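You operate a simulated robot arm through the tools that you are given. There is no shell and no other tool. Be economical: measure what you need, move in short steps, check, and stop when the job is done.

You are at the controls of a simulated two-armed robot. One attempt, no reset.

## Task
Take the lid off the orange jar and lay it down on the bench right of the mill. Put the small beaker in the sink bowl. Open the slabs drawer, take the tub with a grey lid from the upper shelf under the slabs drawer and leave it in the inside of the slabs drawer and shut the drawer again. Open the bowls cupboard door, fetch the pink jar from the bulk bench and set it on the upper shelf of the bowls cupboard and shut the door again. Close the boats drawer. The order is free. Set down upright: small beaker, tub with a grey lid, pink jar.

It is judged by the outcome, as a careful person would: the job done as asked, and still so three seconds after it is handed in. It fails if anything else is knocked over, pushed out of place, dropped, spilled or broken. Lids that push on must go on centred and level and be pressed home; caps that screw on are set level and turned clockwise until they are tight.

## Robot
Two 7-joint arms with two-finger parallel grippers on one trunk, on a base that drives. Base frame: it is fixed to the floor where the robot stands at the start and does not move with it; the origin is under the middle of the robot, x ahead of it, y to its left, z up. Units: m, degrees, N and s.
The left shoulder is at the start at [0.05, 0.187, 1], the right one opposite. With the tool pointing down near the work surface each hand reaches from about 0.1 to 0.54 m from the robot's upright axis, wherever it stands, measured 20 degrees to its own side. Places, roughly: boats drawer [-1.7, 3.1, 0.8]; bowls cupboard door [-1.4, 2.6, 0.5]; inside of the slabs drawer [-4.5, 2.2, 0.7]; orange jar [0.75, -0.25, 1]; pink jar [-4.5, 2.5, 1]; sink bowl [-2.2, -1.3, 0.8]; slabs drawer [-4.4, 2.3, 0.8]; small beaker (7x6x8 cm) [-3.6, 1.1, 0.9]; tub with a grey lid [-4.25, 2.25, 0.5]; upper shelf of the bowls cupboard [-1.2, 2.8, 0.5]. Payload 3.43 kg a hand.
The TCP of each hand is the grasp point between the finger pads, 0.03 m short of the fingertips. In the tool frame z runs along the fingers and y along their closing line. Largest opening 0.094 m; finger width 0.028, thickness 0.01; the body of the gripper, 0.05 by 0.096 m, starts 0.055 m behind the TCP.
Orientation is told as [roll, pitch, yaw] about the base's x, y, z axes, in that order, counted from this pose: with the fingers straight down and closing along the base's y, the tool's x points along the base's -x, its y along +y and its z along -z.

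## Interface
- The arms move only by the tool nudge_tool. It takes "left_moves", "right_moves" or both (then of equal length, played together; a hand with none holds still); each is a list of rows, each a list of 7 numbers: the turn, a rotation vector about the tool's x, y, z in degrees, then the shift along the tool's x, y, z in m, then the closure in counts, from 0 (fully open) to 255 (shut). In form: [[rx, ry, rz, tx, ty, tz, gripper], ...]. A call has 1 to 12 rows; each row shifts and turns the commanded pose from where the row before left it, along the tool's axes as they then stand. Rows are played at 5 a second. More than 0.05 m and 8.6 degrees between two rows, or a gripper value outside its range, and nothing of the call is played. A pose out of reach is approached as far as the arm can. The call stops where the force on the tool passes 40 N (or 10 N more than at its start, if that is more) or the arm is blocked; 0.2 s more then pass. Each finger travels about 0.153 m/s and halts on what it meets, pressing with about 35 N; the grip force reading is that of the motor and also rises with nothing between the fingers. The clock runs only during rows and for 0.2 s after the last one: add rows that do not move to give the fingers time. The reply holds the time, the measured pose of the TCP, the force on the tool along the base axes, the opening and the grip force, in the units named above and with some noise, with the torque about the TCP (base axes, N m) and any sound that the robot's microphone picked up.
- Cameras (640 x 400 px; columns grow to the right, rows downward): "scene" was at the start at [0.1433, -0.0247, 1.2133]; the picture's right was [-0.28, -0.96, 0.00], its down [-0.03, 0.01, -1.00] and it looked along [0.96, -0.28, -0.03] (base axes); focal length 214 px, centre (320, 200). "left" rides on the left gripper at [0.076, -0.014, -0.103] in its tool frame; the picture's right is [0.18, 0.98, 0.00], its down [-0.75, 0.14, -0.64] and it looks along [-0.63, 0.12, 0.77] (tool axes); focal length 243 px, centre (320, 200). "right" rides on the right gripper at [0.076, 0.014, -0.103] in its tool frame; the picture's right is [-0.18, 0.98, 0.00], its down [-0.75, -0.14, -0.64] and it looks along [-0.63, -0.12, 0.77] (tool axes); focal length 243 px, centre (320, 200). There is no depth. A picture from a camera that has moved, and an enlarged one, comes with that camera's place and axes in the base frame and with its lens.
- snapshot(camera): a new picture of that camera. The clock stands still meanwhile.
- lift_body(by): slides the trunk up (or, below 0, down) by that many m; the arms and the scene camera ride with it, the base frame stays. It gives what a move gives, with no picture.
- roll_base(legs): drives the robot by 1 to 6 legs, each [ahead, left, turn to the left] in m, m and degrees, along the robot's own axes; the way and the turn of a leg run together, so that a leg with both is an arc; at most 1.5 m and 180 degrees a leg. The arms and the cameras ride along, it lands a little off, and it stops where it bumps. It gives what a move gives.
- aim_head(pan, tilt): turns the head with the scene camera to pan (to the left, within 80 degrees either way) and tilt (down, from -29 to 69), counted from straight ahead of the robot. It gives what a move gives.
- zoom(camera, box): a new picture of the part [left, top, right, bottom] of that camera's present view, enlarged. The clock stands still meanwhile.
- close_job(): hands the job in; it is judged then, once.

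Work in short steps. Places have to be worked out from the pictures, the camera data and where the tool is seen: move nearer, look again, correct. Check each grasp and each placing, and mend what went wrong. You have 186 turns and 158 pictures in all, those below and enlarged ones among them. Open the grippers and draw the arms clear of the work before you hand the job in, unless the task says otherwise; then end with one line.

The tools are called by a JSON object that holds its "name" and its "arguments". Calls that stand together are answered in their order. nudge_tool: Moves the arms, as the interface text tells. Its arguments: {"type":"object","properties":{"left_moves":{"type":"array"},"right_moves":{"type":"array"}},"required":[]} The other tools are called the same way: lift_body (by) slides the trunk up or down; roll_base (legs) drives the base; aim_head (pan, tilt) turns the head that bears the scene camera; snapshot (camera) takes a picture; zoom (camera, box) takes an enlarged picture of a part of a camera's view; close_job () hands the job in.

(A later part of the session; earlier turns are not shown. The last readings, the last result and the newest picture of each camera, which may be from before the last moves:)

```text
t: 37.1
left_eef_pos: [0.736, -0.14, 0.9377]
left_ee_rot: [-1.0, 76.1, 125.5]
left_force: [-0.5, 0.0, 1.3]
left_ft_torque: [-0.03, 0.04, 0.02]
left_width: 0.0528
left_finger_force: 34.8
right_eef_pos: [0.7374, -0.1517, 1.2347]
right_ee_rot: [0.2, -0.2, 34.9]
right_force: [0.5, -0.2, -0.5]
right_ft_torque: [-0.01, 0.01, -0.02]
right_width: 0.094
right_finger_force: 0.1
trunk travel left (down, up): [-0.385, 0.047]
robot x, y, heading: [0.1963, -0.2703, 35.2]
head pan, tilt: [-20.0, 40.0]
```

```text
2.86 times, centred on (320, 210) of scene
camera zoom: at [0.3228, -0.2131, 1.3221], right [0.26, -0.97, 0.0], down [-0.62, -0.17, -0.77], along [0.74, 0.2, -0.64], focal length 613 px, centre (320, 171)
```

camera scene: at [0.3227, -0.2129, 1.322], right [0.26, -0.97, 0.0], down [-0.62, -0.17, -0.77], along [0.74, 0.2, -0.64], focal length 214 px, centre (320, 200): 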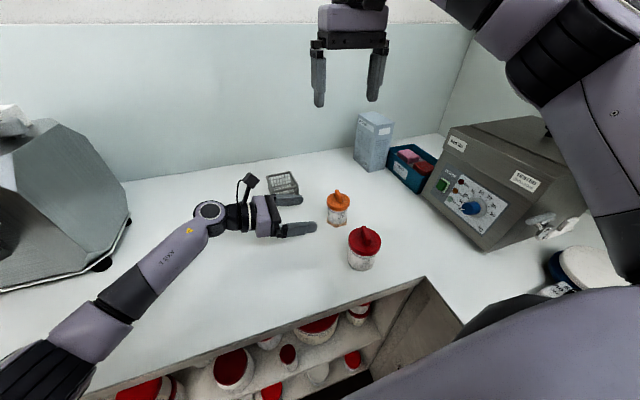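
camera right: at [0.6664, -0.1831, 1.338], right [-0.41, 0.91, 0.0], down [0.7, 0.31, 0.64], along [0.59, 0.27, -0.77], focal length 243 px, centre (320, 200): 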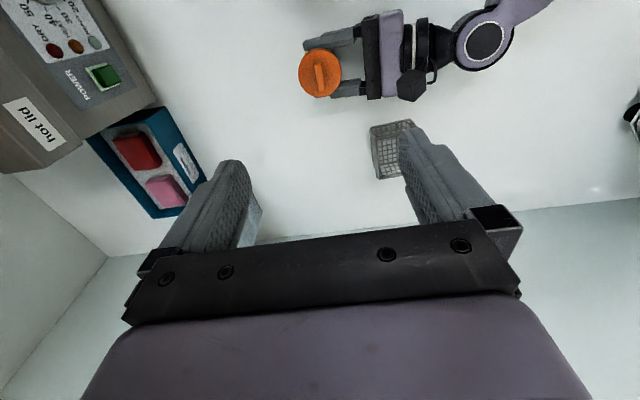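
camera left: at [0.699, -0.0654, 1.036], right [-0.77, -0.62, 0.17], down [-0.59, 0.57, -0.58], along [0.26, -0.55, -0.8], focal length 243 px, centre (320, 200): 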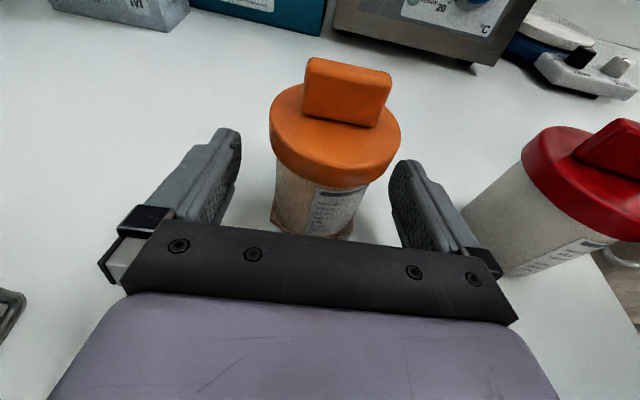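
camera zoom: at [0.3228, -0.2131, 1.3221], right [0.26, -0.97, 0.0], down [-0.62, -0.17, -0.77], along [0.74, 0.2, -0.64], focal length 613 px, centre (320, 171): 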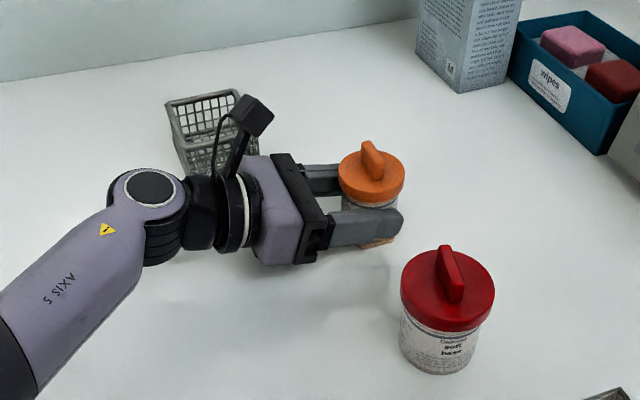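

Body held firmly (53 mm). Lid centre ≈(0.741,-0.147); I turn the right hand 7° to the fin and descend onto it.

{"name": "nudge_tool", "arguments": {"right_moves": [[0, 0, -7, -0.005, 0.002, 0, 0], [0, 0, 0, 0, 0, 0.045, 0], [0, 0, 0, 0, 0, 0.045, 0], [0, 0, 0, 0, 0, 0.045, 0], [0, 0, 0, 0, 0, 0.045, 0], [0, 0, 0, 0, 0, 0, 0]]}}

{"name": "snapshot", "arguments": {"camera": "right"}}

```text
t: 38.5
left_eef_pos: [0.7351, -0.1388, 0.9382]
left_ee_rot: [-1.0, 76.0, 125.3]
left_force: [-0.2, -1.1, 1.0]
left_ft_torque: [-0.06, 0.05, 0.0]
left_width: 0.0527
left_finger_force: 34.8
right_eef_pos: [0.7428, -0.1458, 1.0558]
right_ee_rot: [0.2, -0.1, 41.9]
right_force: [0.1, 0.1, -0.2]
right_ft_torque: [0.02, -0.01, 0.01]
right_width: 0.094
right_finger_force: 0.0
trunk travel left (down, up): [-0.385, 0.047]
robot x, y, heading: [0.1972, -0.2701, 35.0]
head pan, tilt: [-20.0, 40.0]
```

```text
122 pictures are left
camera right: at [0.674, -0.1853, 1.1581], right [-0.52, 0.85, 0.0], down [0.65, 0.4, 0.64], along [0.55, 0.34, -0.76], focal length 243 px, centre (320, 200)
```

right: 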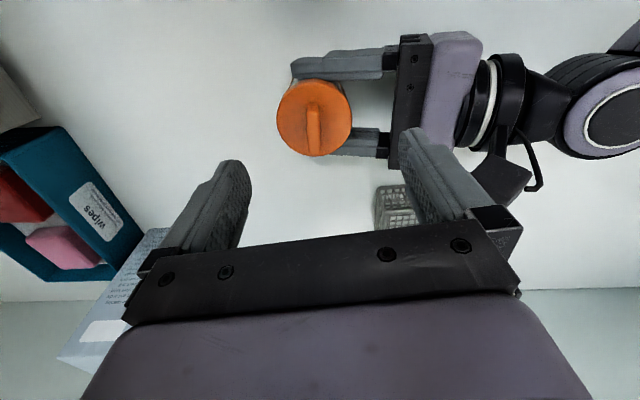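

Well aligned. I half close the right fingers for clearance to the left camera and go down to z≈1.004, then grip the fin.

{"name": "nudge_tool", "arguments": {"right_moves": [[0, 0, 0, 0.003, 0, 0, 110], [0, 0, 0, 0, 0, 0.025, 110], [0, 0, 0, 0, 0, 0.026, 110], [0, 0, 0, 0, 0, 0, 110], [0, 0, 0, 0, 0, 0, 255], [0, 0, 0, 0, 0, 0, 255], [0, 0, 0, 0, 0, 0, 255]]}}

{"name": "zoom", "arguments": {"camera": "scene", "box": [220, 140, 420, 280]}}

```text
t: 40.1
left_eef_pos: [0.735, -0.1383, 0.9361]
left_ee_rot: [-0.8, 75.9, 125.5]
left_force: [-12.2, 8.7, -1.1]
left_ft_torque: [-0.22, -0.09, 0.11]
left_width: 0.0525
left_finger_force: 35.4
right_eef_pos: [0.7408, -0.1493, 1.0039]
right_ee_rot: [0.1, -0.2, 41.7]
right_force: [12.3, -9.1, 3.6]
right_ft_torque: [-0.34, -0.53, -0.16]
right_width: 0.0084
right_finger_force: 34.8
trunk travel left (down, up): [-0.385, 0.047]
robot x, y, heading: [0.1948, -0.2672, 34.8]
head pan, tilt: [-20.0, 40.0]
heard: snap
```

```text
2.86 times, centred on (320, 210) of scene
camera zoom: at [0.3227, -0.213, 1.3221], right [0.26, -0.97, 0.0], down [-0.62, -0.17, -0.77], along [0.74, 0.2, -0.64], focal length 613 px, centre (320, 171)
```

zoom: 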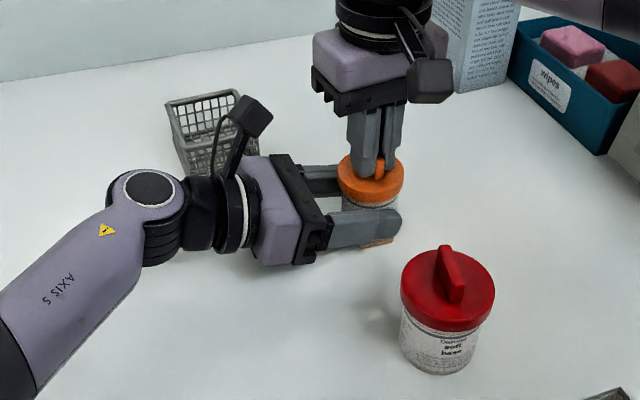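

A snap was heard — likely a push-on lid moving. I now pull the right hand straight up 1 cm in small steps.

{"name": "nudge_tool", "arguments": {"right_moves": [[0, 0, 0, 0, 0, -0.004, 255], [0, 0, 0, 0, 0, -0.004, 255], [0, 0, 0, 0, 0, -0.006, 255], [0, 0, 0, 0, 0, 0, 255]]}}

{"name": "zoom", "arguments": {"camera": "scene", "box": [220, 140, 420, 280]}}

```text
t: 41.1
left_eef_pos: [0.7356, -0.14, 0.9367]
left_ee_rot: [-0.9, 75.9, 125.5]
left_force: [0.5, 3.7, 6.3]
left_ft_torque: [0.17, -0.01, 0.01]
left_width: 0.0529
left_finger_force: 34.9
right_eef_pos: [0.7373, -0.1458, 1.0207]
right_ee_rot: [0.7, -0.3, 42.4]
right_force: [-2.1, 0.8, 0.5]
right_ft_torque: [-0.08, -0.11, 0.0]
right_width: 0.0082
right_finger_force: 35.4
trunk travel left (down, up): [-0.385, 0.047]
robot x, y, heading: [0.1934, -0.2691, 35.0]
head pan, tilt: [-20.0, 40.0]
```

```text
2.86 times, centred on (320, 210) of scene
camera zoom: at [0.3231, -0.2133, 1.322], right [0.26, -0.97, 0.0], down [-0.62, -0.17, -0.77], along [0.74, 0.2, -0.64], focal length 613 px, centre (320, 171)
```

zoom: 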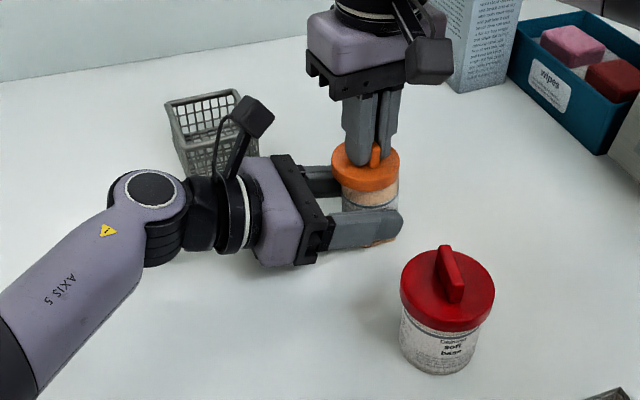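

The lid has come up and force is small; continue lifting.

{"name": "nudge_tool", "arguments": {"right_moves": [[0, 0, 0, 0, 0, -0.01, 255], [0, 0, 0, 0, 0, -0.02, 255], [0, 0, 0, 0, 0, -0.03, 255], [0, 0, 0, 0, 0, 0, 255]]}}

{"name": "zoom", "arguments": {"camera": "scene", "box": [220, 140, 420, 280]}}

```text
t: 42.1
left_eef_pos: [0.7363, -0.1385, 0.9386]
left_ee_rot: [-0.9, 75.9, 125.4]
left_force: [0.2, -0.7, 0.7]
left_ft_torque: [-0.02, 0.02, 0.01]
left_width: 0.0532
left_finger_force: 35.1
right_eef_pos: [0.7402, -0.1475, 1.0781]
right_ee_rot: [0.3, -0.3, 41.9]
right_force: [0.8, -0.2, -0.2]
right_ft_torque: [0.01, 0.04, 0.0]
right_width: 0.0081
right_finger_force: 35.1
trunk travel left (down, up): [-0.385, 0.047]
robot x, y, heading: [0.192, -0.2689, 34.9]
head pan, tilt: [-20.0, 40.0]
```

```text
2.86 times, centred on (320, 210) of scene
camera zoom: at [0.323, -0.213, 1.322], right [0.26, -0.97, 0.0], down [-0.62, -0.17, -0.77], along [0.74, 0.2, -0.64], focal length 613 px, centre (320, 171)
```

zoom: 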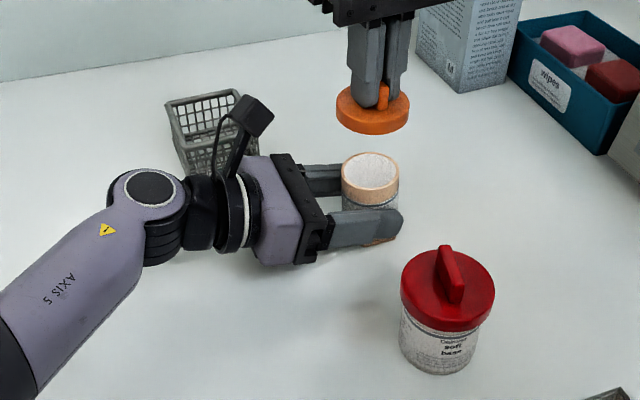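

Lid is off cleanly. I open the left hand, withdraw it from the jar and lift the right hand.

{"name": "nudge_tool", "arguments": {"left_moves": [[0, 0, 0, 0, 0, 0, 0], [0, 0, 0, 0, 0, 0, 0], [0, 0, 0, 0, 0, 0, 0], [0, 0, 0, 0, 0, -0.03, 0], [0, 0, 0, 0, 0, -0.04, 0], [0, 0, 0, 0, 0, -0.04, 0], [0, 0, 0, 0.03, 0, -0.02, 0], [0, 0, 0, 0.04, 0, 0, 0], [0, 0, 0, 0.04, 0, 0, 0], [0, 0, 0, 0.04, 0, 0, 0], [0, 0, 0, 0, 0, 0, 0]], "right_moves": [[0, 0, 0, 0, 0, 0, 255], [0, 0, 0, 0, 0, 0, 255], [0, 0, 0, 0, 0, -0.03, 255], [0, 0, 0, 0, 0, -0.03, 255], [0, 0, 0, 0, 0, 0, 255], [0, 0, 0, 0, 0, 0, 255], [0, 0, 0, 0, 0, 0, 255], [0, 0, 0, 0, 0, 0, 255], [0, 0, 0, 0, 0, 0, 255], [0, 0, 0, 0, 0, 0, 255], [0, 0, 0, 0, 0, 0, 255]]}}

{"name": "snapshot", "arguments": {"camera": "scene"}}

```text
t: 44.5
left_eef_pos: [0.6811, -0.0648, 1.113]
left_ee_rot: [-0.6, 76.0, 125.6]
left_force: [-0.3, 0.0, 0.3]
left_ft_torque: [-0.01, -0.01, 0.06]
left_width: 0.0938
left_finger_force: 0.0
right_eef_pos: [0.7398, -0.1488, 1.1385]
right_ee_rot: [0.1, -0.2, 42.0]
right_force: [0.0, 2.2, 0.7]
right_ft_torque: [0.06, -0.01, 0.01]
right_width: 0.0084
right_finger_force: 35.0
trunk travel left (down, up): [-0.385, 0.047]
robot x, y, heading: [0.1947, -0.2684, 35.1]
head pan, tilt: [-20.0, 40.0]
```

```text
118 pictures are left
camera scene: at [0.3229, -0.213, 1.322], right [0.26, -0.97, 0.0], down [-0.62, -0.17, -0.77], along [0.74, 0.2, -0.64], focal length 214 px, centre (320, 200)
```

scene: 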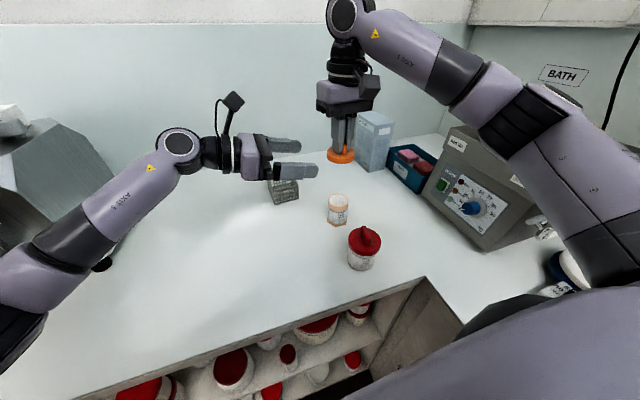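

Jar stands upright. I bring the left arm back to its tucked pose.

{"name": "nudge_tool", "arguments": {"left_moves": [[0, 0, 0, 0.04, 0, 0, 0], [0, 0, 0, 0.04, 0, 0, 0], [0, 0, 0, 0.03, 0, -0.03, 0], [0, 0, 0, 0.03, 0, -0.03, 0], [0, 0, 0, 0.03, 0, -0.03, 0], [0, 0, 0, 0, 0.045, 0, 0], [0, 0, 0, 0, 0.045, 0, 0], [0, 0, 0, 0, 0.045, 0, 0], [0, 0, 0, 0, 0.045, 0, 0], [0, -8, 0, 0, 0, 0, 0], [0, -8, 0, 0, 0, 0, 0], [0, -8, 0, 0, 0, 0, 0]]}}

{"name": "nudge_tool", "arguments": {"left_moves": [[0, -8, 0, 0, 0, 0, 0], [0, -8, 0, 0, 0, 0, 0], [0, -8, 0, 0, 0, 0, 0], [0, -8, 0, 0, 0, 0, 0], [0, -8, 0, 0, 0, 0, 0], [0, -8, 0, 0, 0, 0, 0], [0, -4, 0, 0, 0, 0, 0], [0, 0, 8.2, 0, 0, 0, 0], [0, 0, 8.2, 0, 0, 0, 0], [0, 0, 8.2, 0, 0, 0, 0], [0, 0, 8.2, 0, 0, 0, 0], [0, 0, 8.2, 0, 0, 0, 0]]}}

{"name": "nudge_tool", "arguments": {"left_moves": [[0, 0, 8.2, 0, 0, 0, 0], [0, 0, 8.2, 0, 0, 0, 0], [0, 0, 8.2, 0, 0, 0, 0], [0, 0, 8.2, 0, 0, 0, 0], [0, 0, 8.2, 0, 0, 0, 0], [0, 0, 8, 0, 0, 0, 0], [0, 0, 0, 0, 0, 0, 0]]}}

{"name": "snapshot", "arguments": {"camera": "scene"}}

```text
t: 47.1
left_eef_pos: [0.5082, -0.1384, 1.2989]
left_ee_rot: [-0.3, 51.9, 126.0]
left_force: [0.0, -0.6, 0.2]
left_ft_torque: [0.0, -0.02, -0.02]
left_width: 0.0941
left_finger_force: 0.1
right_eef_pos: [0.7391, -0.149, 1.1388]
right_ee_rot: [0.2, -0.2, 41.9]
right_force: [-0.4, -0.9, 0.0]
right_ft_torque: [-0.01, 0.02, 0.0]
right_width: 0.0078
right_finger_force: 35.2
trunk travel left (down, up): [-0.385, 0.047]
robot x, y, heading: [0.1946, -0.2663, 34.7]
head pan, tilt: [-20.0, 40.0]
```

```text
t: 49.7
left_eef_pos: [0.5088, -0.1374, 1.3006]
left_ee_rot: [-0.2, 0.0, 85.1]
left_force: [0.0, -0.2, 0.4]
left_ft_torque: [0.0, 0.02, -0.01]
left_width: 0.0937
left_finger_force: 0.0
right_eef_pos: [0.7397, -0.1488, 1.139]
right_ee_rot: [0.2, -0.2, 41.9]
right_force: [0.1, -0.1, 0.1]
right_ft_torque: [-0.02, 0.0, 0.02]
right_width: 0.0082
right_finger_force: 35.4
trunk travel left (down, up): [-0.385, 0.047]
robot x, y, heading: [0.1961, -0.2707, 35.1]
head pan, tilt: [-20.0, 40.0]
```

```text
t: 51.3
left_eef_pos: [0.509, -0.1366, 1.3004]
left_ee_rot: [-0.1, -0.3, 36.2]
left_force: [-0.4, -0.5, -0.1]
left_ft_torque: [-0.02, -0.02, -0.01]
left_width: 0.0943
left_finger_force: 0.1
right_eef_pos: [0.7402, -0.1486, 1.1386]
right_ee_rot: [0.2, -0.3, 42.0]
right_force: [0.8, -0.2, 0.3]
right_ft_torque: [0.01, 0.03, -0.01]
right_width: 0.008
right_finger_force: 35.2
trunk travel left (down, up): [-0.385, 0.047]
robot x, y, heading: [0.1921, -0.2663, 35.0]
head pan, tilt: [-20.0, 40.0]
```

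```text
117 pictures are left
camera scene: at [0.3229, -0.213, 1.322], right [0.26, -0.97, 0.0], down [-0.62, -0.17, -0.77], along [0.74, 0.2, -0.64], focal length 214 px, centre (320, 200)
```

scene: 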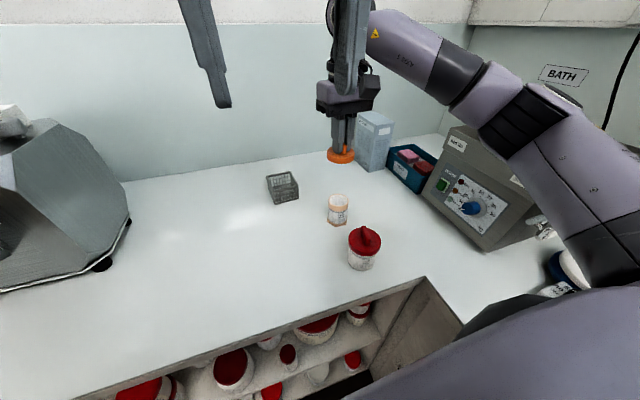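

Now I drive left 0.33 m so the lid is between the mill and the basket; the left hand shifts out a bit first.

{"name": "nudge_tool", "arguments": {"left_moves": [[0, 0, 0, 0, 0.04, 0, 0], [0, 0, 0, 0, 0.04, 0, 0], [0, 0, 0, 0, 0.04, 0, 0], [0, 0, 0, 0, 0, 0, 0]]}}

{"name": "roll_base", "arguments": {"legs": [[0, 0.33, 0]]}}

{"name": "snapshot", "arguments": {"camera": "scene"}}

```text
t: 52.3
left_eef_pos: [0.4386, -0.0409, 1.3001]
left_ee_rot: [-0.1, -0.2, 36.2]
left_force: [0.5, 0.5, -0.4]
left_ft_torque: [0.02, 0.02, 0.02]
left_width: 0.0942
left_finger_force: 0.1
right_eef_pos: [0.7393, -0.1494, 1.1397]
right_ee_rot: [0.2, -0.2, 41.9]
right_force: [0.4, 0.2, 0.0]
right_ft_torque: [-0.01, 0.03, 0.01]
right_width: 0.008
right_finger_force: 34.8
trunk travel left (down, up): [-0.385, 0.047]
robot x, y, heading: [0.1916, -0.2687, 34.7]
head pan, tilt: [-20.0, 40.0]
```

```text
t: 55.7
left_eef_pos: [0.2488, 0.2312, 1.3009]
left_ee_rot: [-0.1, -0.2, 36.3]
left_force: [-0.3, 0.0, 0.1]
left_ft_torque: [-0.01, 0.02, 0.01]
left_width: 0.094
left_finger_force: 0.0
right_eef_pos: [0.5508, 0.1219, 1.1389]
right_ee_rot: [0.1, -0.3, 41.9]
right_force: [0.3, 0.2, -0.8]
right_ft_torque: [0.0, 0.02, -0.01]
right_width: 0.0081
right_finger_force: 34.9
trunk travel left (down, up): [-0.385, 0.047]
robot x, y, heading: [0.0045, -0.0008, 35.0]
head pan, tilt: [-20.0, 40.0]
```

```text
116 pictures are left
camera scene: at [0.1332, 0.0575, 1.322], right [0.26, -0.97, 0.0], down [-0.62, -0.17, -0.77], along [0.74, 0.2, -0.64], focal length 214 px, centre (320, 200)
```

scene: 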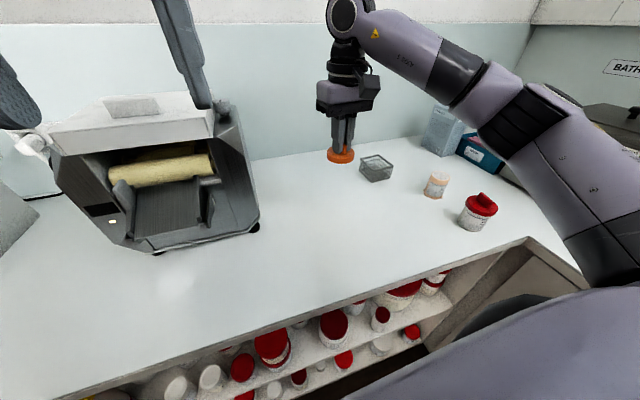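

Lid at r≈0.22; I shift 6 cm left toward the mill and lower towards the bench (expected contact at TCP z≈0.95).

{"name": "nudge_tool", "arguments": {"right_moves": [[0, 0, 0, 0, 0.04, 0, 255], [0, 0, 0, 0, 0.02, 0.03, 255], [0, 0, 0, 0, 0, 0.045, 255], [0, 0, 0, 0, 0, 0.045, 255], [0, 0, 0, 0, 0, 0.045, 255], [0, 0, 0, 0, 0, 0, 255]]}}

{"name": "zoom", "arguments": {"camera": "scene", "box": [200, 100, 440, 260]}}

```text
t: 57.1
left_eef_pos: [0.2491, 0.2296, 1.3031]
left_ee_rot: [-0.2, -0.2, 36.2]
left_force: [0.1, 0.4, -0.3]
left_ft_torque: [0.01, 0.02, 0.0]
left_width: 0.0938
left_finger_force: 0.0
right_eef_pos: [0.5113, 0.1664, 0.9734]
right_ee_rot: [0.2, -0.3, 42.0]
right_force: [0.2, 0.6, -0.2]
right_ft_torque: [-0.01, -0.03, -0.01]
right_width: 0.0084
right_finger_force: 35.2
trunk travel left (down, up): [-0.385, 0.047]
robot x, y, heading: [0.0091, 0.0019, 34.9]
head pan, tilt: [-20.0, 40.0]
```

```text
2.50 times, centred on (320, 180) of scene
camera zoom: at [0.1332, 0.0573, 1.3221], right [0.26, -0.97, 0.0], down [-0.62, -0.17, -0.77], along [0.74, 0.2, -0.64], focal length 536 px, centre (320, 250)
```

zoom: 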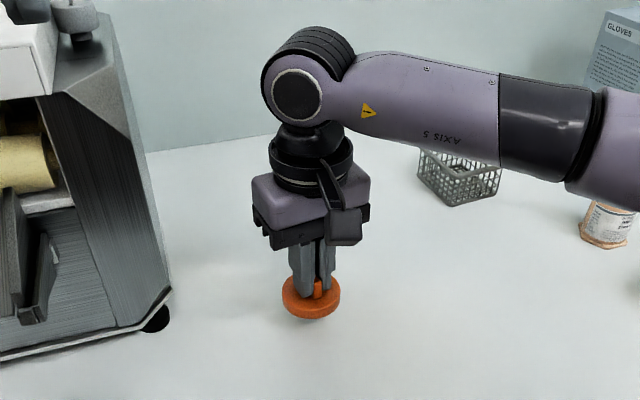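

Almost down; I lower in small steps until contact.

{"name": "nudge_tool", "arguments": {"right_moves": [[0, 0, 0, 0, 0, 0.008, 255], [0, 0, 0, 0, 0, 0.005, 255], [0, 0, 0, 0, 0, 0.004, 255], [0, 0, 0, 0, 0, 0.003, 255], [0, 0, 0, 0, 0, 0, 255]]}}

{"name": "zoom", "arguments": {"camera": "scene", "box": [260, 160, 380, 240]}}

```text
t: 58.3
left_eef_pos: [0.2486, 0.2302, 1.3015]
left_ee_rot: [0.0, -0.1, 36.3]
left_force: [-0.7, 0.1, 0.9]
left_ft_torque: [0.02, -0.01, 0.01]
left_width: 0.094
left_finger_force: 0.1
right_eef_pos: [0.5107, 0.1668, 0.954]
right_ee_rot: [0.2, -0.2, 41.9]
right_force: [0.1, -0.4, 0.1]
right_ft_torque: [-0.02, -0.04, 0.01]
right_width: 0.0084
right_finger_force: 35.4
trunk travel left (down, up): [-0.385, 0.047]
robot x, y, heading: [0.0022, 0.0039, 35.1]
head pan, tilt: [-20.0, 40.0]
```

```text
5.00 times, centred on (320, 200) of scene
camera zoom: at [0.1333, 0.0573, 1.322], right [0.26, -0.97, 0.0], down [-0.62, -0.17, -0.77], along [0.74, 0.2, -0.64], focal length 1072 px, centre (320, 200)
```

zoom: 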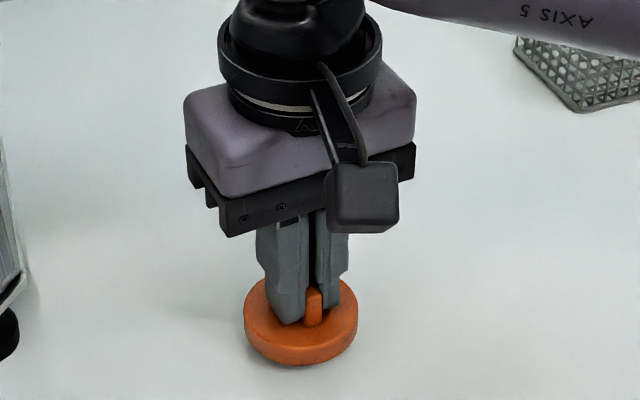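

No contact yet at 0.954; keep lowering in 2 mm steps.

{"name": "nudge_tool", "arguments": {"right_moves": [[0, 0, 0, 0, 0, 0.002, 255], [0, 0, 0, 0, 0, 0.002, 255], [0, 0, 0, 0, 0, 0.002, 255], [0, 0, 0, 0, 0, 0.002, 255], [0, 0, 0, 0, 0, 0, 255]]}}

```text
t: 59.5
left_eef_pos: [0.2486, 0.2292, 1.3019]
left_ee_rot: [-0.1, -0.1, 36.3]
left_force: [-0.3, -0.3, 0.1]
left_ft_torque: [0.02, 0.0, -0.01]
left_width: 0.0941
left_finger_force: 0.1
right_eef_pos: [0.5108, 0.1678, 0.9471]
right_ee_rot: [0.3, -0.2, 41.9]
right_force: [0.1, -0.1, -0.4]
right_ft_torque: [-0.02, 0.0, 0.01]
right_width: 0.0082
right_finger_force: 35.0
trunk travel left (down, up): [-0.385, 0.047]
robot x, y, heading: [0.0052, 0.0004, 35.1]
head pan, tilt: [-20.0, 40.0]
```

{"name": "nudge_tool", "arguments": {"right_moves": [[0, 0, 0, 0, 0, 0.002, 255], [0, 0, 0, 0, 0, 0.002, 255], [0, 0, 0, 0, 0, 0.002, 255], [0, 0, 0, 0, 0, 0.002, 255], [0, 0, 0, 0, 0, 0, 255]]}}

{"name": "zoom", "arguments": {"camera": "scene", "box": [260, 160, 380, 240]}}

```text
t: 60.7
left_eef_pos: [0.2471, 0.2284, 1.3023]
left_ee_rot: [0.0, -0.4, 36.3]
left_force: [0.5, -0.6, -0.5]
left_ft_torque: [0.01, -0.04, -0.03]
left_width: 0.0939
left_finger_force: 0.1
right_eef_pos: [0.5094, 0.1684, 0.9431]
right_ee_rot: [0.2, -0.8, 41.9]
right_force: [1.9, -4.0, 35.3]
right_ft_torque: [-0.4, 0.16, 0.07]
right_width: 0.0081
right_finger_force: 35.3
trunk travel left (down, up): [-0.385, 0.047]
robot x, y, heading: [0.0033, 0.0003, 34.9]
head pan, tilt: [-20.0, 40.0]
```

```text
5.00 times, centred on (320, 200) of scene
camera zoom: at [0.1305, 0.0559, 1.3228], right [0.26, -0.97, 0.0], down [-0.62, -0.17, -0.77], along [0.74, 0.2, -0.64], focal length 1072 px, centre (320, 200)
```

zoom: 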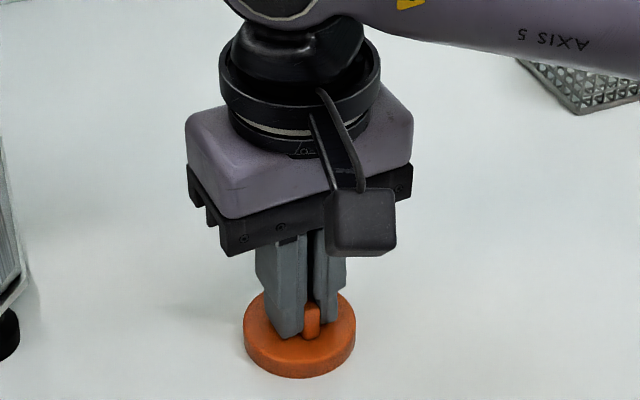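

Contact (35 N). I back up 3 mm, open and rise.

{"name": "nudge_tool", "arguments": {"right_moves": [[0, 0, 0, 0, 0, -0.003, 255], [0, 0, 0, 0, 0, 0, 0], [0, 0, 0, 0, 0, 0, 0], [0, 0, 0, 0, 0, 0, 0], [0, 0, 0, 0, 0, -0.03, 0], [0, 0, 0, 0, 0, -0.045, 0], [0, 0, 0, 0, 0, -0.045, 0], [0, 0, 0, 0, 0, -0.045, 0], [0, 0, 0, 0, 0, -0.045, 0], [0, 0, 0, 0, 0, 0, 0]]}}

{"name": "snapshot", "arguments": {"camera": "scene"}}

```text
t: 62.9
left_eef_pos: [0.2481, 0.2304, 1.3015]
left_ee_rot: [0.0, -0.2, 36.3]
left_force: [-0.8, -0.1, -0.2]
left_ft_torque: [0.03, 0.04, -0.03]
left_width: 0.0937
left_finger_force: 0.2
right_eef_pos: [0.5125, 0.1658, 1.1514]
right_ee_rot: [0.2, -0.2, 42.0]
right_force: [-0.2, -0.1, 0.4]
right_ft_torque: [0.03, -0.04, -0.02]
right_width: 0.0942
right_finger_force: 0.1
trunk travel left (down, up): [-0.385, 0.047]
robot x, y, heading: [0.0051, 0.0034, 35.1]
head pan, tilt: [-20.0, 40.0]
```

```text
112 pictures are left
camera scene: at [0.1336, 0.0573, 1.322], right [0.26, -0.97, 0.0], down [-0.62, -0.17, -0.77], along [0.74, 0.2, -0.64], focal length 214 px, centre (320, 200)
```

scene: 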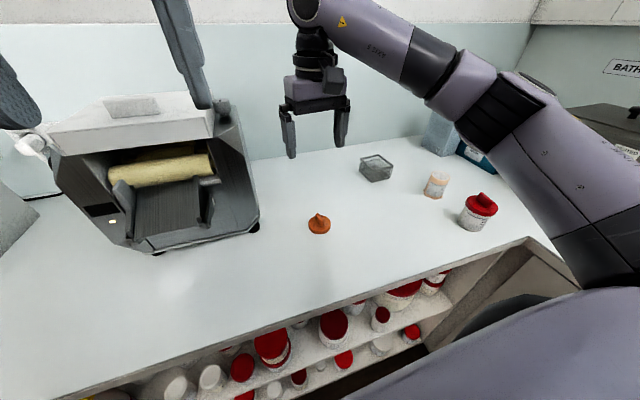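

Lid lies right of the mill. I retract the right arm, back off from the bench, and look along the room.

{"name": "nudge_tool", "arguments": {"right_moves": [[0, 0, 7, 0.03, 0, -0.03, 0], [0, 0, 0, 0.045, 0, 0, 0], [0, 0, 0, 0.045, 0, 0, 0], [0, 0, 0, 0.045, 0, 0, 0], [0, 0, 0, 0.03, 0, 0, 0], [0, 0, 0, 0, 0, 0, 0]]}}

{"name": "roll_base", "arguments": {"legs": [[-0.7, 0, 0], [0, 0, 90]]}}

{"name": "aim_head", "arguments": {"pan": 0, "tilt": 15}}

{"name": "snapshot", "arguments": {"camera": "scene"}}

```text
t: 64.3
left_eef_pos: [0.2491, 0.2291, 1.3005]
left_ee_rot: [0.0, -0.2, 36.4]
left_force: [-0.5, -0.1, -1.2]
left_ft_torque: [-0.01, -0.01, 0.03]
left_width: 0.0942
left_finger_force: 0.0
right_eef_pos: [0.3516, 0.0497, 1.1796]
right_ee_rot: [0.2, -0.1, 34.9]
right_force: [0.5, 0.2, 1.0]
right_ft_torque: [-0.02, -0.01, -0.04]
right_width: 0.094
right_finger_force: 0.0
trunk travel left (down, up): [-0.385, 0.047]
robot x, y, heading: [0.0049, 0.001, 35.2]
head pan, tilt: [-20.0, 40.0]
```

```text
t: 72.0
left_eef_pos: [-0.7959, -0.1588, 1.3005]
left_ee_rot: [0.0, -0.2, 126.4]
left_force: [-0.3, 0.0, -0.3]
left_ft_torque: [0.05, 0.03, -0.01]
left_width: 0.0942
left_finger_force: 0.1
right_eef_pos: [-0.616, -0.0549, 1.1804]
right_ee_rot: [0.2, -0.2, 125.0]
right_force: [0.0, 0.1, 0.4]
right_ft_torque: [-0.02, 0.02, 0.03]
right_width: 0.0939
right_finger_force: 0.0
trunk travel left (down, up): [-0.385, 0.047]
robot x, y, heading: [-0.5672, -0.401, 125.1]
head pan, tilt: [-20.0, 40.0]
```

```text
t: 72.9
left_eef_pos: [-0.7952, -0.1585, 1.3008]
left_ee_rot: [-0.2, -0.2, 126.4]
left_force: [-0.3, -0.6, -0.9]
left_ft_torque: [-0.01, 0.01, 0.04]
left_width: 0.0941
left_finger_force: 0.1
right_eef_pos: [-0.6162, -0.0547, 1.1807]
right_ee_rot: [0.3, -0.2, 125.0]
right_force: [-0.1, 0.9, -0.2]
right_ft_torque: [-0.02, 0.02, 0.01]
right_width: 0.094
right_finger_force: 0.0
trunk travel left (down, up): [-0.385, 0.047]
robot x, y, heading: [-0.5656, -0.3999, 124.9]
head pan, tilt: [0.0, 15.0]
```

```text
111 pictures are left
camera scene: at [-0.6551, -0.2771, 1.3615], right [0.82, 0.57, 0.0], down [0.15, -0.21, -0.97], along [-0.56, 0.79, -0.26], focal length 214 px, centre (320, 200)
```

scene: 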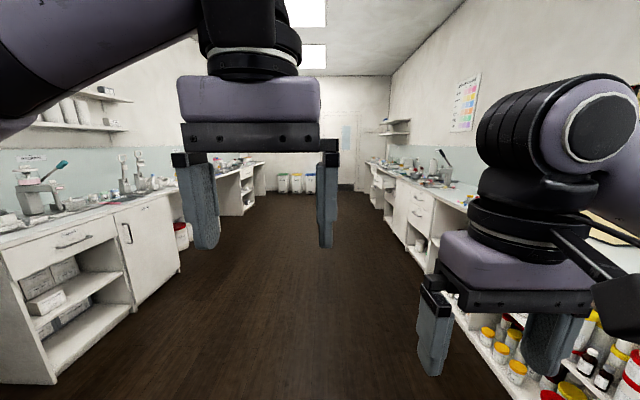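

The aisle is free. I drive 2.6 m along it and look at the right-hand bench (boats drawer, bowls cupboard).

{"name": "roll_base", "arguments": {"legs": [[1.4, 0, 0], [1.2, 0, 0]]}}

{"name": "aim_head", "arguments": {"pan": -60, "tilt": 30}}

{"name": "snapshot", "arguments": {"camera": "scene"}}

```text
t: 85.5
left_eef_pos: [-2.3115, 1.9503, 1.3019]
left_ee_rot: [-0.1, -0.1, 127.3]
left_force: [-0.2, -0.2, 0.0]
left_ft_torque: [0.01, 0.0, 0.02]
left_width: 0.094
left_finger_force: 0.0
right_eef_pos: [-2.1345, 2.0564, 1.1808]
right_ee_rot: [0.2, 0.0, 126.0]
right_force: [0.0, -0.5, 1.5]
right_ft_torque: [-0.01, 0.0, -0.02]
right_width: 0.0941
right_finger_force: 0.0
trunk travel left (down, up): [-0.385, 0.047]
robot x, y, heading: [-2.0786, 1.7108, 125.8]
head pan, tilt: [0.0, 15.0]
```

```text
t: 86.8
left_eef_pos: [-2.3113, 1.9501, 1.3012]
left_ee_rot: [-0.1, -0.1, 127.3]
left_force: [0.1, -0.4, 0.3]
left_ft_torque: [0.01, 0.03, -0.01]
left_width: 0.094
left_finger_force: 0.1
right_eef_pos: [-2.1331, 2.0564, 1.1809]
right_ee_rot: [0.2, -0.2, 125.9]
right_force: [0.4, -0.1, -0.6]
right_ft_torque: [0.01, 0.02, 0.04]
right_width: 0.0939
right_finger_force: 0.1
trunk travel left (down, up): [-0.385, 0.047]
robot x, y, heading: [-2.0793, 1.7109, 126.1]
head pan, tilt: [-60.0, 30.0]
```

```text
110 pictures are left
camera scene: at [-2.0781, 1.8414, 1.3374], right [0.91, -0.4, 0.0], down [-0.2, -0.46, -0.87], along [0.35, 0.79, -0.5], focal length 214 px, centre (320, 200)
```

scene: 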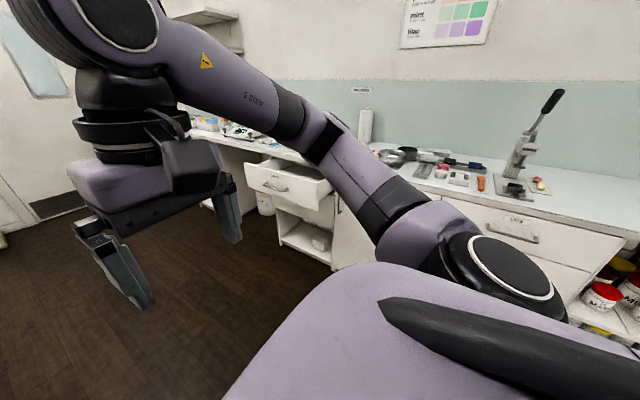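

The open boats drawer is visible at left of the bowls cupboard. I turn to face the bench and shift left.

{"name": "roll_base", "arguments": {"legs": [[0, 0, -91], [0, 0.6, 0]]}}

{"name": "aim_head", "arguments": {"pan": 0, "tilt": 30}}

{"name": "snapshot", "arguments": {"camera": "scene"}}

```text
t: 96.4
left_eef_pos: [-2.1787, 2.4295, 1.3013]
left_ee_rot: [-0.1, -0.2, 36.3]
left_force: [-0.3, 0.6, 0.2]
left_ft_torque: [-0.01, 0.02, -0.02]
left_width: 0.0941
left_finger_force: 0.1
right_eef_pos: [-2.0754, 2.2514, 1.1802]
right_ee_rot: [0.2, -0.3, 34.8]
right_force: [-0.2, -0.5, -0.1]
right_ft_torque: [-0.02, -0.01, -0.03]
right_width: 0.0938
right_finger_force: 0.0
trunk travel left (down, up): [-0.385, 0.047]
robot x, y, heading: [-2.4205, 2.2003, 35.1]
head pan, tilt: [-60.0, 30.0]
```

```text
t: 97.7
left_eef_pos: [-2.1802, 2.4287, 1.301]
left_ee_rot: [-0.1, -0.2, 36.2]
left_force: [-0.9, 0.0, 0.0]
left_ft_torque: [-0.02, 0.03, 0.02]
left_width: 0.0939
left_finger_force: 0.3
right_eef_pos: [-2.0749, 2.2493, 1.1806]
right_ee_rot: [0.2, -0.1, 34.9]
right_force: [-0.8, -0.2, 0.2]
right_ft_torque: [0.01, 0.02, -0.03]
right_width: 0.0938
right_finger_force: 0.0
trunk travel left (down, up): [-0.385, 0.047]
robot x, y, heading: [-2.4228, 2.2004, 35.0]
head pan, tilt: [0.0, 30.0]
```

```text
109 pictures are left
camera scene: at [-2.3024, 2.2865, 1.3374], right [0.57, -0.82, 0.0], down [-0.41, -0.29, -0.87], along [0.71, 0.5, -0.5], focal length 214 px, centre (320, 200)
```

scene: 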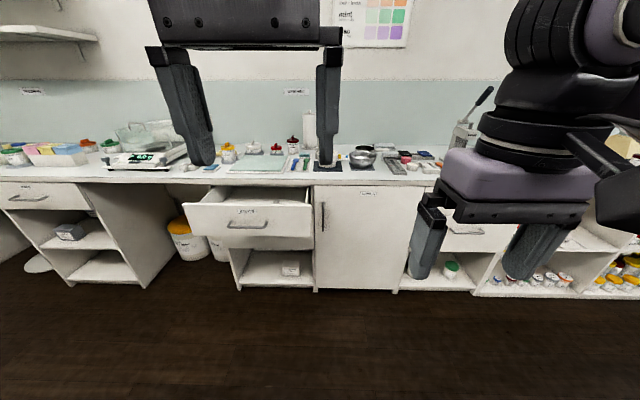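

{"name": "zoom", "arguments": {"camera": "scene", "box": [180, 160, 480, 310]}}

```text
2.13 times, centred on (330, 235) of scene
camera zoom: at [-2.3024, 2.2865, 1.3374], right [0.57, -0.82, 0.0], down [-0.41, -0.29, -0.87], along [0.71, 0.5, -0.5], focal length 458 px, centre (299, 125)
```

zoom: 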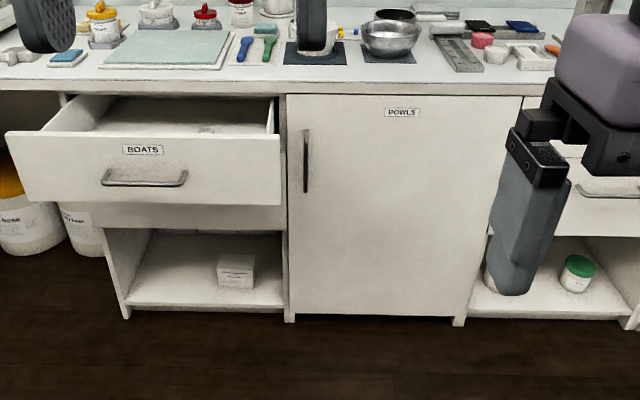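

The boats drawer (open) and bowls door (vertical handle at left edge, hinge right) are identified. I lower the trunk 0.3 m, square up and shift left, then look again.

{"name": "lift_body", "arguments": {"by": -0.3}}

{"name": "roll_base", "arguments": {"legs": [[0, 0.2, -1.8]]}}

{"name": "snapshot", "arguments": {"camera": "scene"}}

```text
t: 100.7
left_eef_pos: [-2.1795, 2.4304, 1.0013]
left_ee_rot: [-0.1, -0.2, 36.3]
left_force: [-0.5, -0.5, 0.1]
left_ft_torque: [-0.02, -0.03, 0.03]
left_width: 0.0941
left_finger_force: 0.1
right_eef_pos: [-2.076, 2.2502, 0.8803]
right_ee_rot: [0.2, -0.2, 34.9]
right_force: [0.0, -0.1, -0.6]
right_ft_torque: [0.0, 0.01, 0.01]
right_width: 0.0941
right_finger_force: 0.1
trunk travel left (down, up): [-0.085, 0.347]
robot x, y, heading: [-2.4249, 2.2012, 35.0]
head pan, tilt: [0.0, 30.0]
```

```text
t: 103.1
left_eef_pos: [-2.2837, 2.5869, 1.0014]
left_ee_rot: [-0.1, -0.1, 34.4]
left_force: [-1.0, -0.2, 0.2]
left_ft_torque: [0.03, -0.01, -0.02]
left_width: 0.0942
left_finger_force: 0.0
right_eef_pos: [-2.1855, 2.4052, 0.8809]
right_ee_rot: [0.2, -0.2, 33.0]
right_force: [-0.6, -0.4, 0.1]
right_ft_torque: [0.01, -0.02, 0.0]
right_width: 0.0938
right_finger_force: 0.1
trunk travel left (down, up): [-0.085, 0.347]
robot x, y, heading: [-2.5329, 2.3656, 33.0]
head pan, tilt: [0.0, 30.0]
```

```text
107 pictures are left
camera scene: at [-2.4117, 2.4481, 1.0374], right [0.55, -0.84, 0.0], down [-0.42, -0.27, -0.87], along [0.73, 0.47, -0.5], focal length 214 px, centre (320, 200)
```

scene: 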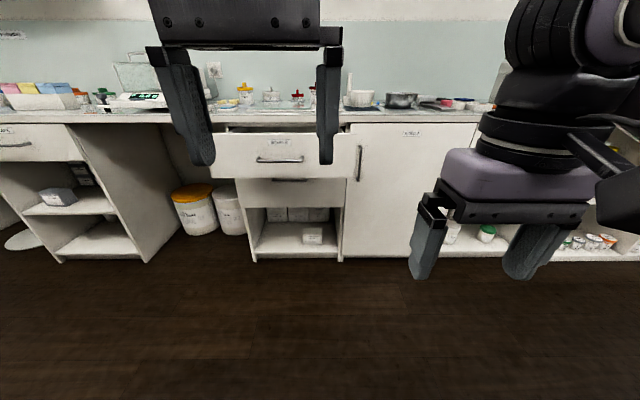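

Drawer front at about n'=0.10 (open 23 cm), spanning z 0.68–0.87, centre just left of me. I bring the left hand forward, then turn it to point forward with closed fingers.

{"name": "nudge_tool", "arguments": {"left_moves": [[0, 0, 0, -0.045, 0, 0, 255], [0, 0, 0, -0.045, 0, 0, 255], [0, 0, 0, -0.045, 0, 0, 255], [0, 0, 0, -0.045, 0.02, 0, 255], [0, 0, 0, -0.03, 0.03, 0, 255], [0, -8.2, 0, 0, 0, 0, 255], [0, -8.2, 0, 0, 0, 0, 255], [0, -8.2, 0, 0, 0, 0, 255], [0, -8.2, 0, 0, 0, 0, 255], [0, -8.2, 0, 0, 0, 0, 255], [0, -8.2, 0, 0, 0, 0, 255]]}}

{"name": "nudge_tool", "arguments": {"left_moves": [[0, -8.2, 0, 0, 0, 0, 255], [0, -8.2, 0, 0, 0, 0, 255], [0, -8.2, 0, 0, 0, 0, 255], [0, -8.2, 0, 0, 0, 0, 255], [0, -8, 0, 0, 0, 0, 255], [0, 0, 0, 0.045, 0, 0, 255], [0, 0, 0, 0.045, 0, 0, 255], [0, 0, 0, 0.045, 0, 0, 255], [0, 0, 0, 0.045, 0, 0, 255], [0, 0, 0, 0, 0, 0, 255]]}}

{"name": "snapshot", "arguments": {"camera": "scene"}}

```text
t: 105.5
left_eef_pos: [-2.1517, 2.7234, 0.998]
left_ee_rot: [-0.2, -49.6, 34.5]
left_force: [-1.1, -0.3, 0.1]
left_ft_torque: [-0.01, 0.02, -0.02]
left_width: 0.0
left_finger_force: 33.4
left hand out of reach, approached as far as the arm can: row 4, 5
right_eef_pos: [-2.1865, 2.4039, 0.8806]
right_ee_rot: [0.2, -0.1, 33.0]
right_force: [0.5, 0.3, 1.1]
right_ft_torque: [0.0, -0.01, 0.0]
right_width: 0.0939
right_finger_force: 0.0
trunk travel left (down, up): [-0.085, 0.347]
robot x, y, heading: [-2.5346, 2.3668, 33.2]
head pan, tilt: [0.0, 30.0]
```

```text
t: 107.7
left_eef_pos: [-2.1511, 2.7238, 0.8182]
left_ee_rot: [-167.1, -89.6, -158.5]
left_force: [0.3, 0.0, -0.3]
left_ft_torque: [0.03, -0.02, 0.0]
left_width: 0.0
left_finger_force: 32.9
right_eef_pos: [-2.187, 2.4047, 0.8811]
right_ee_rot: [0.3, -0.1, 33.0]
right_force: [-0.6, 1.5, -0.3]
right_ft_torque: [0.01, 0.0, 0.0]
right_width: 0.0939
right_finger_force: 0.0
trunk travel left (down, up): [-0.085, 0.347]
robot x, y, heading: [-2.5331, 2.364, 33.2]
head pan, tilt: [0.0, 30.0]
```

```text
106 pictures are left
camera scene: at [-2.4116, 2.4481, 1.0374], right [0.55, -0.84, 0.0], down [-0.42, -0.27, -0.87], along [0.73, 0.47, -0.5], focal length 214 px, centre (320, 200)
```

scene: 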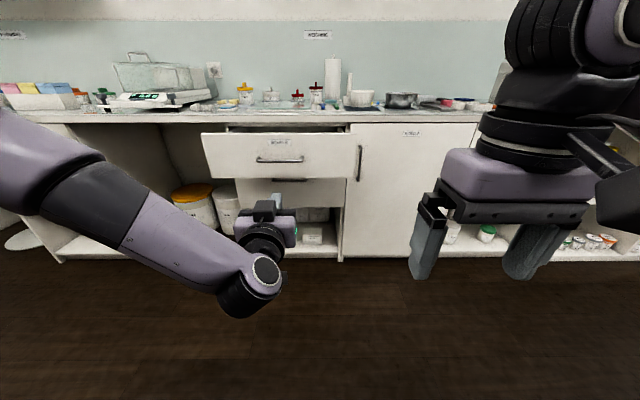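

Fist at z 0.818 is lined up. I drive forward 0.45 to touch and start pushing the drawer.

{"name": "roll_base", "arguments": {"legs": [[0.5, 0, 0]]}}

{"name": "snapshot", "arguments": {"camera": "scene"}}

```text
t: 110.7
left_eef_pos: [-1.7275, 2.9975, 0.8171]
left_ee_rot: [-166.6, -89.8, -159.1]
left_force: [-0.5, -0.4, 0.0]
left_ft_torque: [-0.02, 0.01, 0.01]
left_width: 0.0001
left_finger_force: 33.6
right_eef_pos: [-1.7643, 2.6785, 0.881]
right_ee_rot: [0.2, -0.1, 33.0]
right_force: [-0.3, 0.2, 0.3]
right_ft_torque: [-0.02, -0.02, 0.0]
right_width: 0.0939
right_finger_force: 0.0
trunk travel left (down, up): [-0.085, 0.347]
robot x, y, heading: [-2.1133, 2.6401, 33.0]
head pan, tilt: [0.0, 30.0]
```

```text
105 pictures are left
camera scene: at [-1.9901, 2.7221, 1.0374], right [0.54, -0.84, 0.0], down [-0.42, -0.27, -0.87], along [0.73, 0.47, -0.5], focal length 214 px, centre (320, 200)
```

scene: 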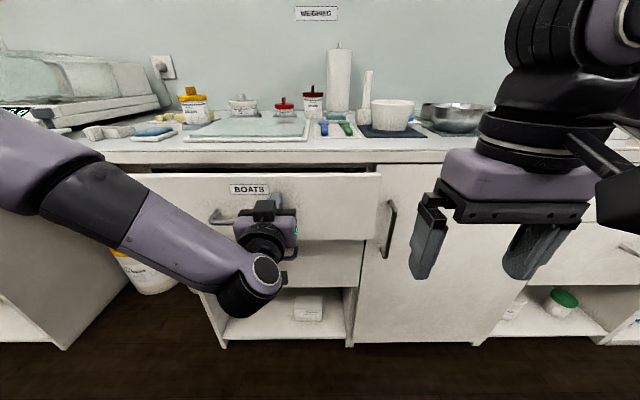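

The drawer moves in. I continue 0.10 m.

{"name": "roll_base", "arguments": {"legs": [[0.1, 0, 0]]}}

{"name": "snapshot", "arguments": {"camera": "scene"}}

```text
t: 111.8
left_eef_pos: [-1.6653, 3.0386, 0.8165]
left_ee_rot: [-170.4, -89.8, -155.5]
left_force: [-5.1, -2.1, 2.2]
left_ft_torque: [-0.01, -0.03, 0.01]
left_width: 0.0001
left_finger_force: 32.5
right_eef_pos: [-1.6987, 2.7219, 0.8801]
right_ee_rot: [0.2, -0.1, 33.0]
right_force: [-0.4, -0.7, -1.4]
right_ft_torque: [-0.03, -0.04, -0.01]
right_width: 0.0941
right_finger_force: 0.1
trunk travel left (down, up): [-0.085, 0.347]
robot x, y, heading: [-2.0476, 2.6825, 32.8]
head pan, tilt: [0.0, 30.0]
stopped in leg 1: the force on the tool passed its limit at 170 N (the readings are from after the stop); the commanded pose is now the measured one
```

```text
104 pictures are left
camera scene: at [-1.9237, 2.7657, 1.0374], right [0.55, -0.84, 0.0], down [-0.42, -0.27, -0.87], along [0.73, 0.47, -0.5], focal length 214 px, centre (320, 200)
```

scene: 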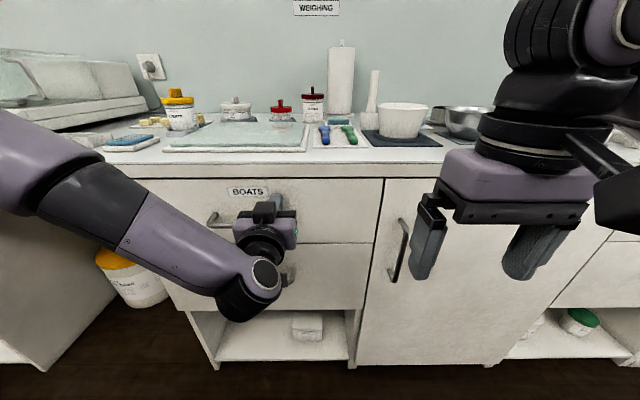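

Boats drawer is shut flush. I back off, raise the right hand out of the door's swing, open the left fingers at handle height z≈0.70 and shift right to line up with the bowls door handle (r'≈-3.19).

{"name": "roll_base", "arguments": {"legs": [[-0.12, 0, 0], [0, -0.267, 0]]}}

{"name": "nudge_tool", "arguments": {"left_moves": [[0, 0, 0, 0.04, 0, 0, 0], [0, 0, 0, 0.04, 0, 0, 0], [0, 0, 0, 0.035, 0, 0, 0], [0, 0, 0, 0, 0, 0, 0], [0, 0, 0, 0, 0, 0, 0]], "right_moves": [[0, 0, 0, 0, 0, -0.045, 0], [0, 0, 0, 0, 0, -0.045, 0], [0, 0, 0, 0, 0, -0.045, 0], [0, 0, 0, 0, 0, -0.045, 0], [0, 0, 0, 0, 0, 0, 0]]}}

{"name": "snapshot", "arguments": {"camera": "scene"}}

{"name": "snapshot", "arguments": {"camera": "left"}}

```text
t: 115.6
left_eef_pos: [-1.6208, 2.7504, 0.8176]
left_ee_rot: [-173.4, -90.0, -152.2]
left_force: [-0.1, -0.6, 0.8]
left_ft_torque: [-0.01, 0.0, 0.01]
left_width: 0.0
left_finger_force: 33.2
right_eef_pos: [-1.6524, 2.4341, 0.8796]
right_ee_rot: [0.2, -0.1, 33.1]
right_force: [0.2, 0.7, -0.1]
right_ft_torque: [0.02, 0.02, -0.01]
right_width: 0.0941
right_finger_force: 0.0
trunk travel left (down, up): [-0.085, 0.347]
robot x, y, heading: [-2.0017, 2.3954, 33.6]
head pan, tilt: [0.0, 30.0]
```

```text
t: 116.8
left_eef_pos: [-1.6195, 2.7408, 0.7092]
left_ee_rot: [-39.4, -90.1, 74.0]
left_force: [0.5, 1.0, 0.4]
left_ft_torque: [-0.01, 0.0, -0.01]
left_width: 0.0942
left_finger_force: 0.0
left hand out of reach, approached as far as the arm can: row 3
right_eef_pos: [-1.6525, 2.4341, 1.0605]
right_ee_rot: [0.1, -0.1, 33.1]
right_force: [0.0, -0.2, -0.9]
right_ft_torque: [-0.01, -0.03, 0.0]
right_width: 0.0941
right_finger_force: 0.0
trunk travel left (down, up): [-0.085, 0.347]
robot x, y, heading: [-2.0024, 2.3969, 33.4]
head pan, tilt: [0.0, 30.0]
```

```text
103 pictures are left
camera scene: at [-1.879, 2.4773, 1.0374], right [0.55, -0.84, 0.0], down [-0.42, -0.27, -0.87], along [0.73, 0.47, -0.5], focal length 214 px, centre (320, 200)
```

scene: 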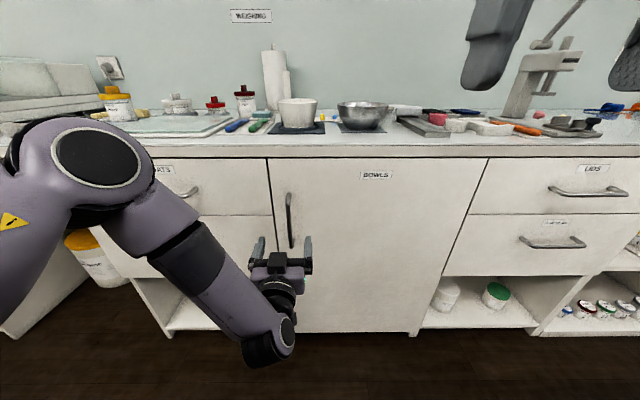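

```text
102 pictures are left
camera left: at [-1.6955, 2.6698, 0.6321], right [-0.56, 0.81, -0.18], down [-0.61, -0.25, 0.75], along [0.56, 0.53, 0.63], focal length 243 px, centre (320, 200)
```

left: 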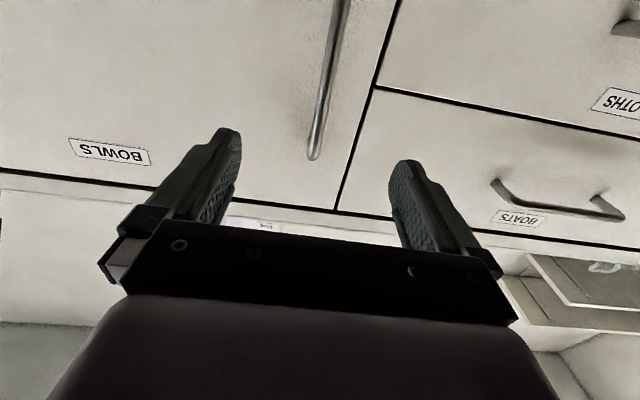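

Handle is centred between the left fingers; I drive forward 0.11 m so the bar is between the pads.

{"name": "roll_base", "arguments": {"legs": [[0.11, 0, 0]]}}

{"name": "snapshot", "arguments": {"camera": "left"}}

{"name": "zoom", "arguments": {"camera": "scene", "box": [200, 150, 400, 350]}}

```text
t: 118.0
left_eef_pos: [-1.5281, 2.8007, 0.7102]
left_ee_rot: [-19.0, -90.0, 53.6]
left_force: [-0.7, 0.1, 0.9]
left_ft_torque: [-0.01, -0.03, 0.0]
left_width: 0.0941
left_finger_force: 0.0
right_eef_pos: [-1.5608, 2.4927, 1.0599]
right_ee_rot: [0.2, -0.1, 33.0]
right_force: [0.5, 0.7, -0.1]
right_ft_torque: [-0.01, 0.03, -0.02]
right_width: 0.094
right_finger_force: 0.0
trunk travel left (down, up): [-0.085, 0.347]
robot x, y, heading: [-1.9056, 2.452, 33.1]
head pan, tilt: [0.0, 30.0]
```

```text
101 pictures are left
camera left: at [-1.6036, 2.7296, 0.6323], right [-0.56, 0.81, -0.18], down [-0.61, -0.25, 0.75], along [0.56, 0.53, 0.63], focal length 243 px, centre (320, 200)
```

left: 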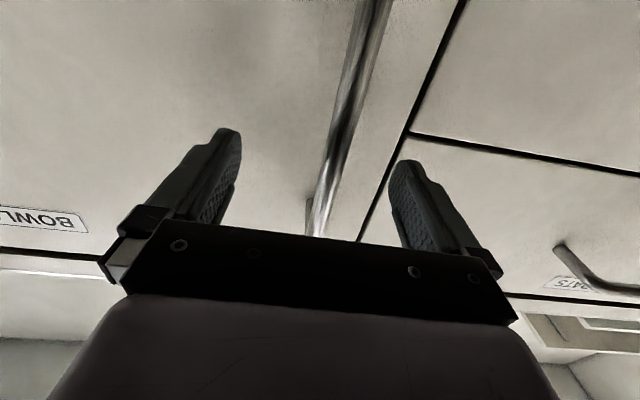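

```text
2.00 times, centred on (300, 250) of scene
camera zoom: at [-1.7871, 2.5371, 1.0374], right [0.55, -0.84, 0.0], down [-0.42, -0.27, -0.87], along [0.73, 0.47, -0.5], focal length 429 px, centre (360, 100)
```

zoom: 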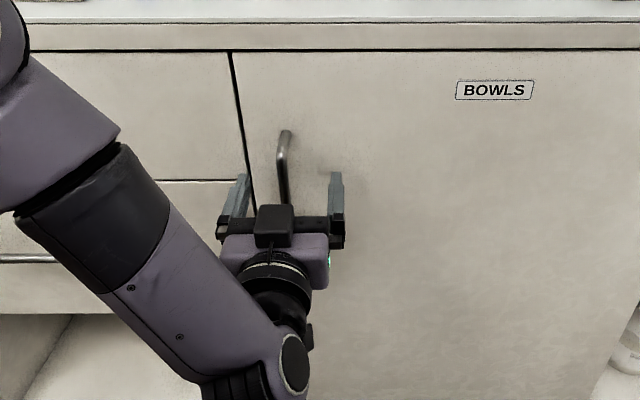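

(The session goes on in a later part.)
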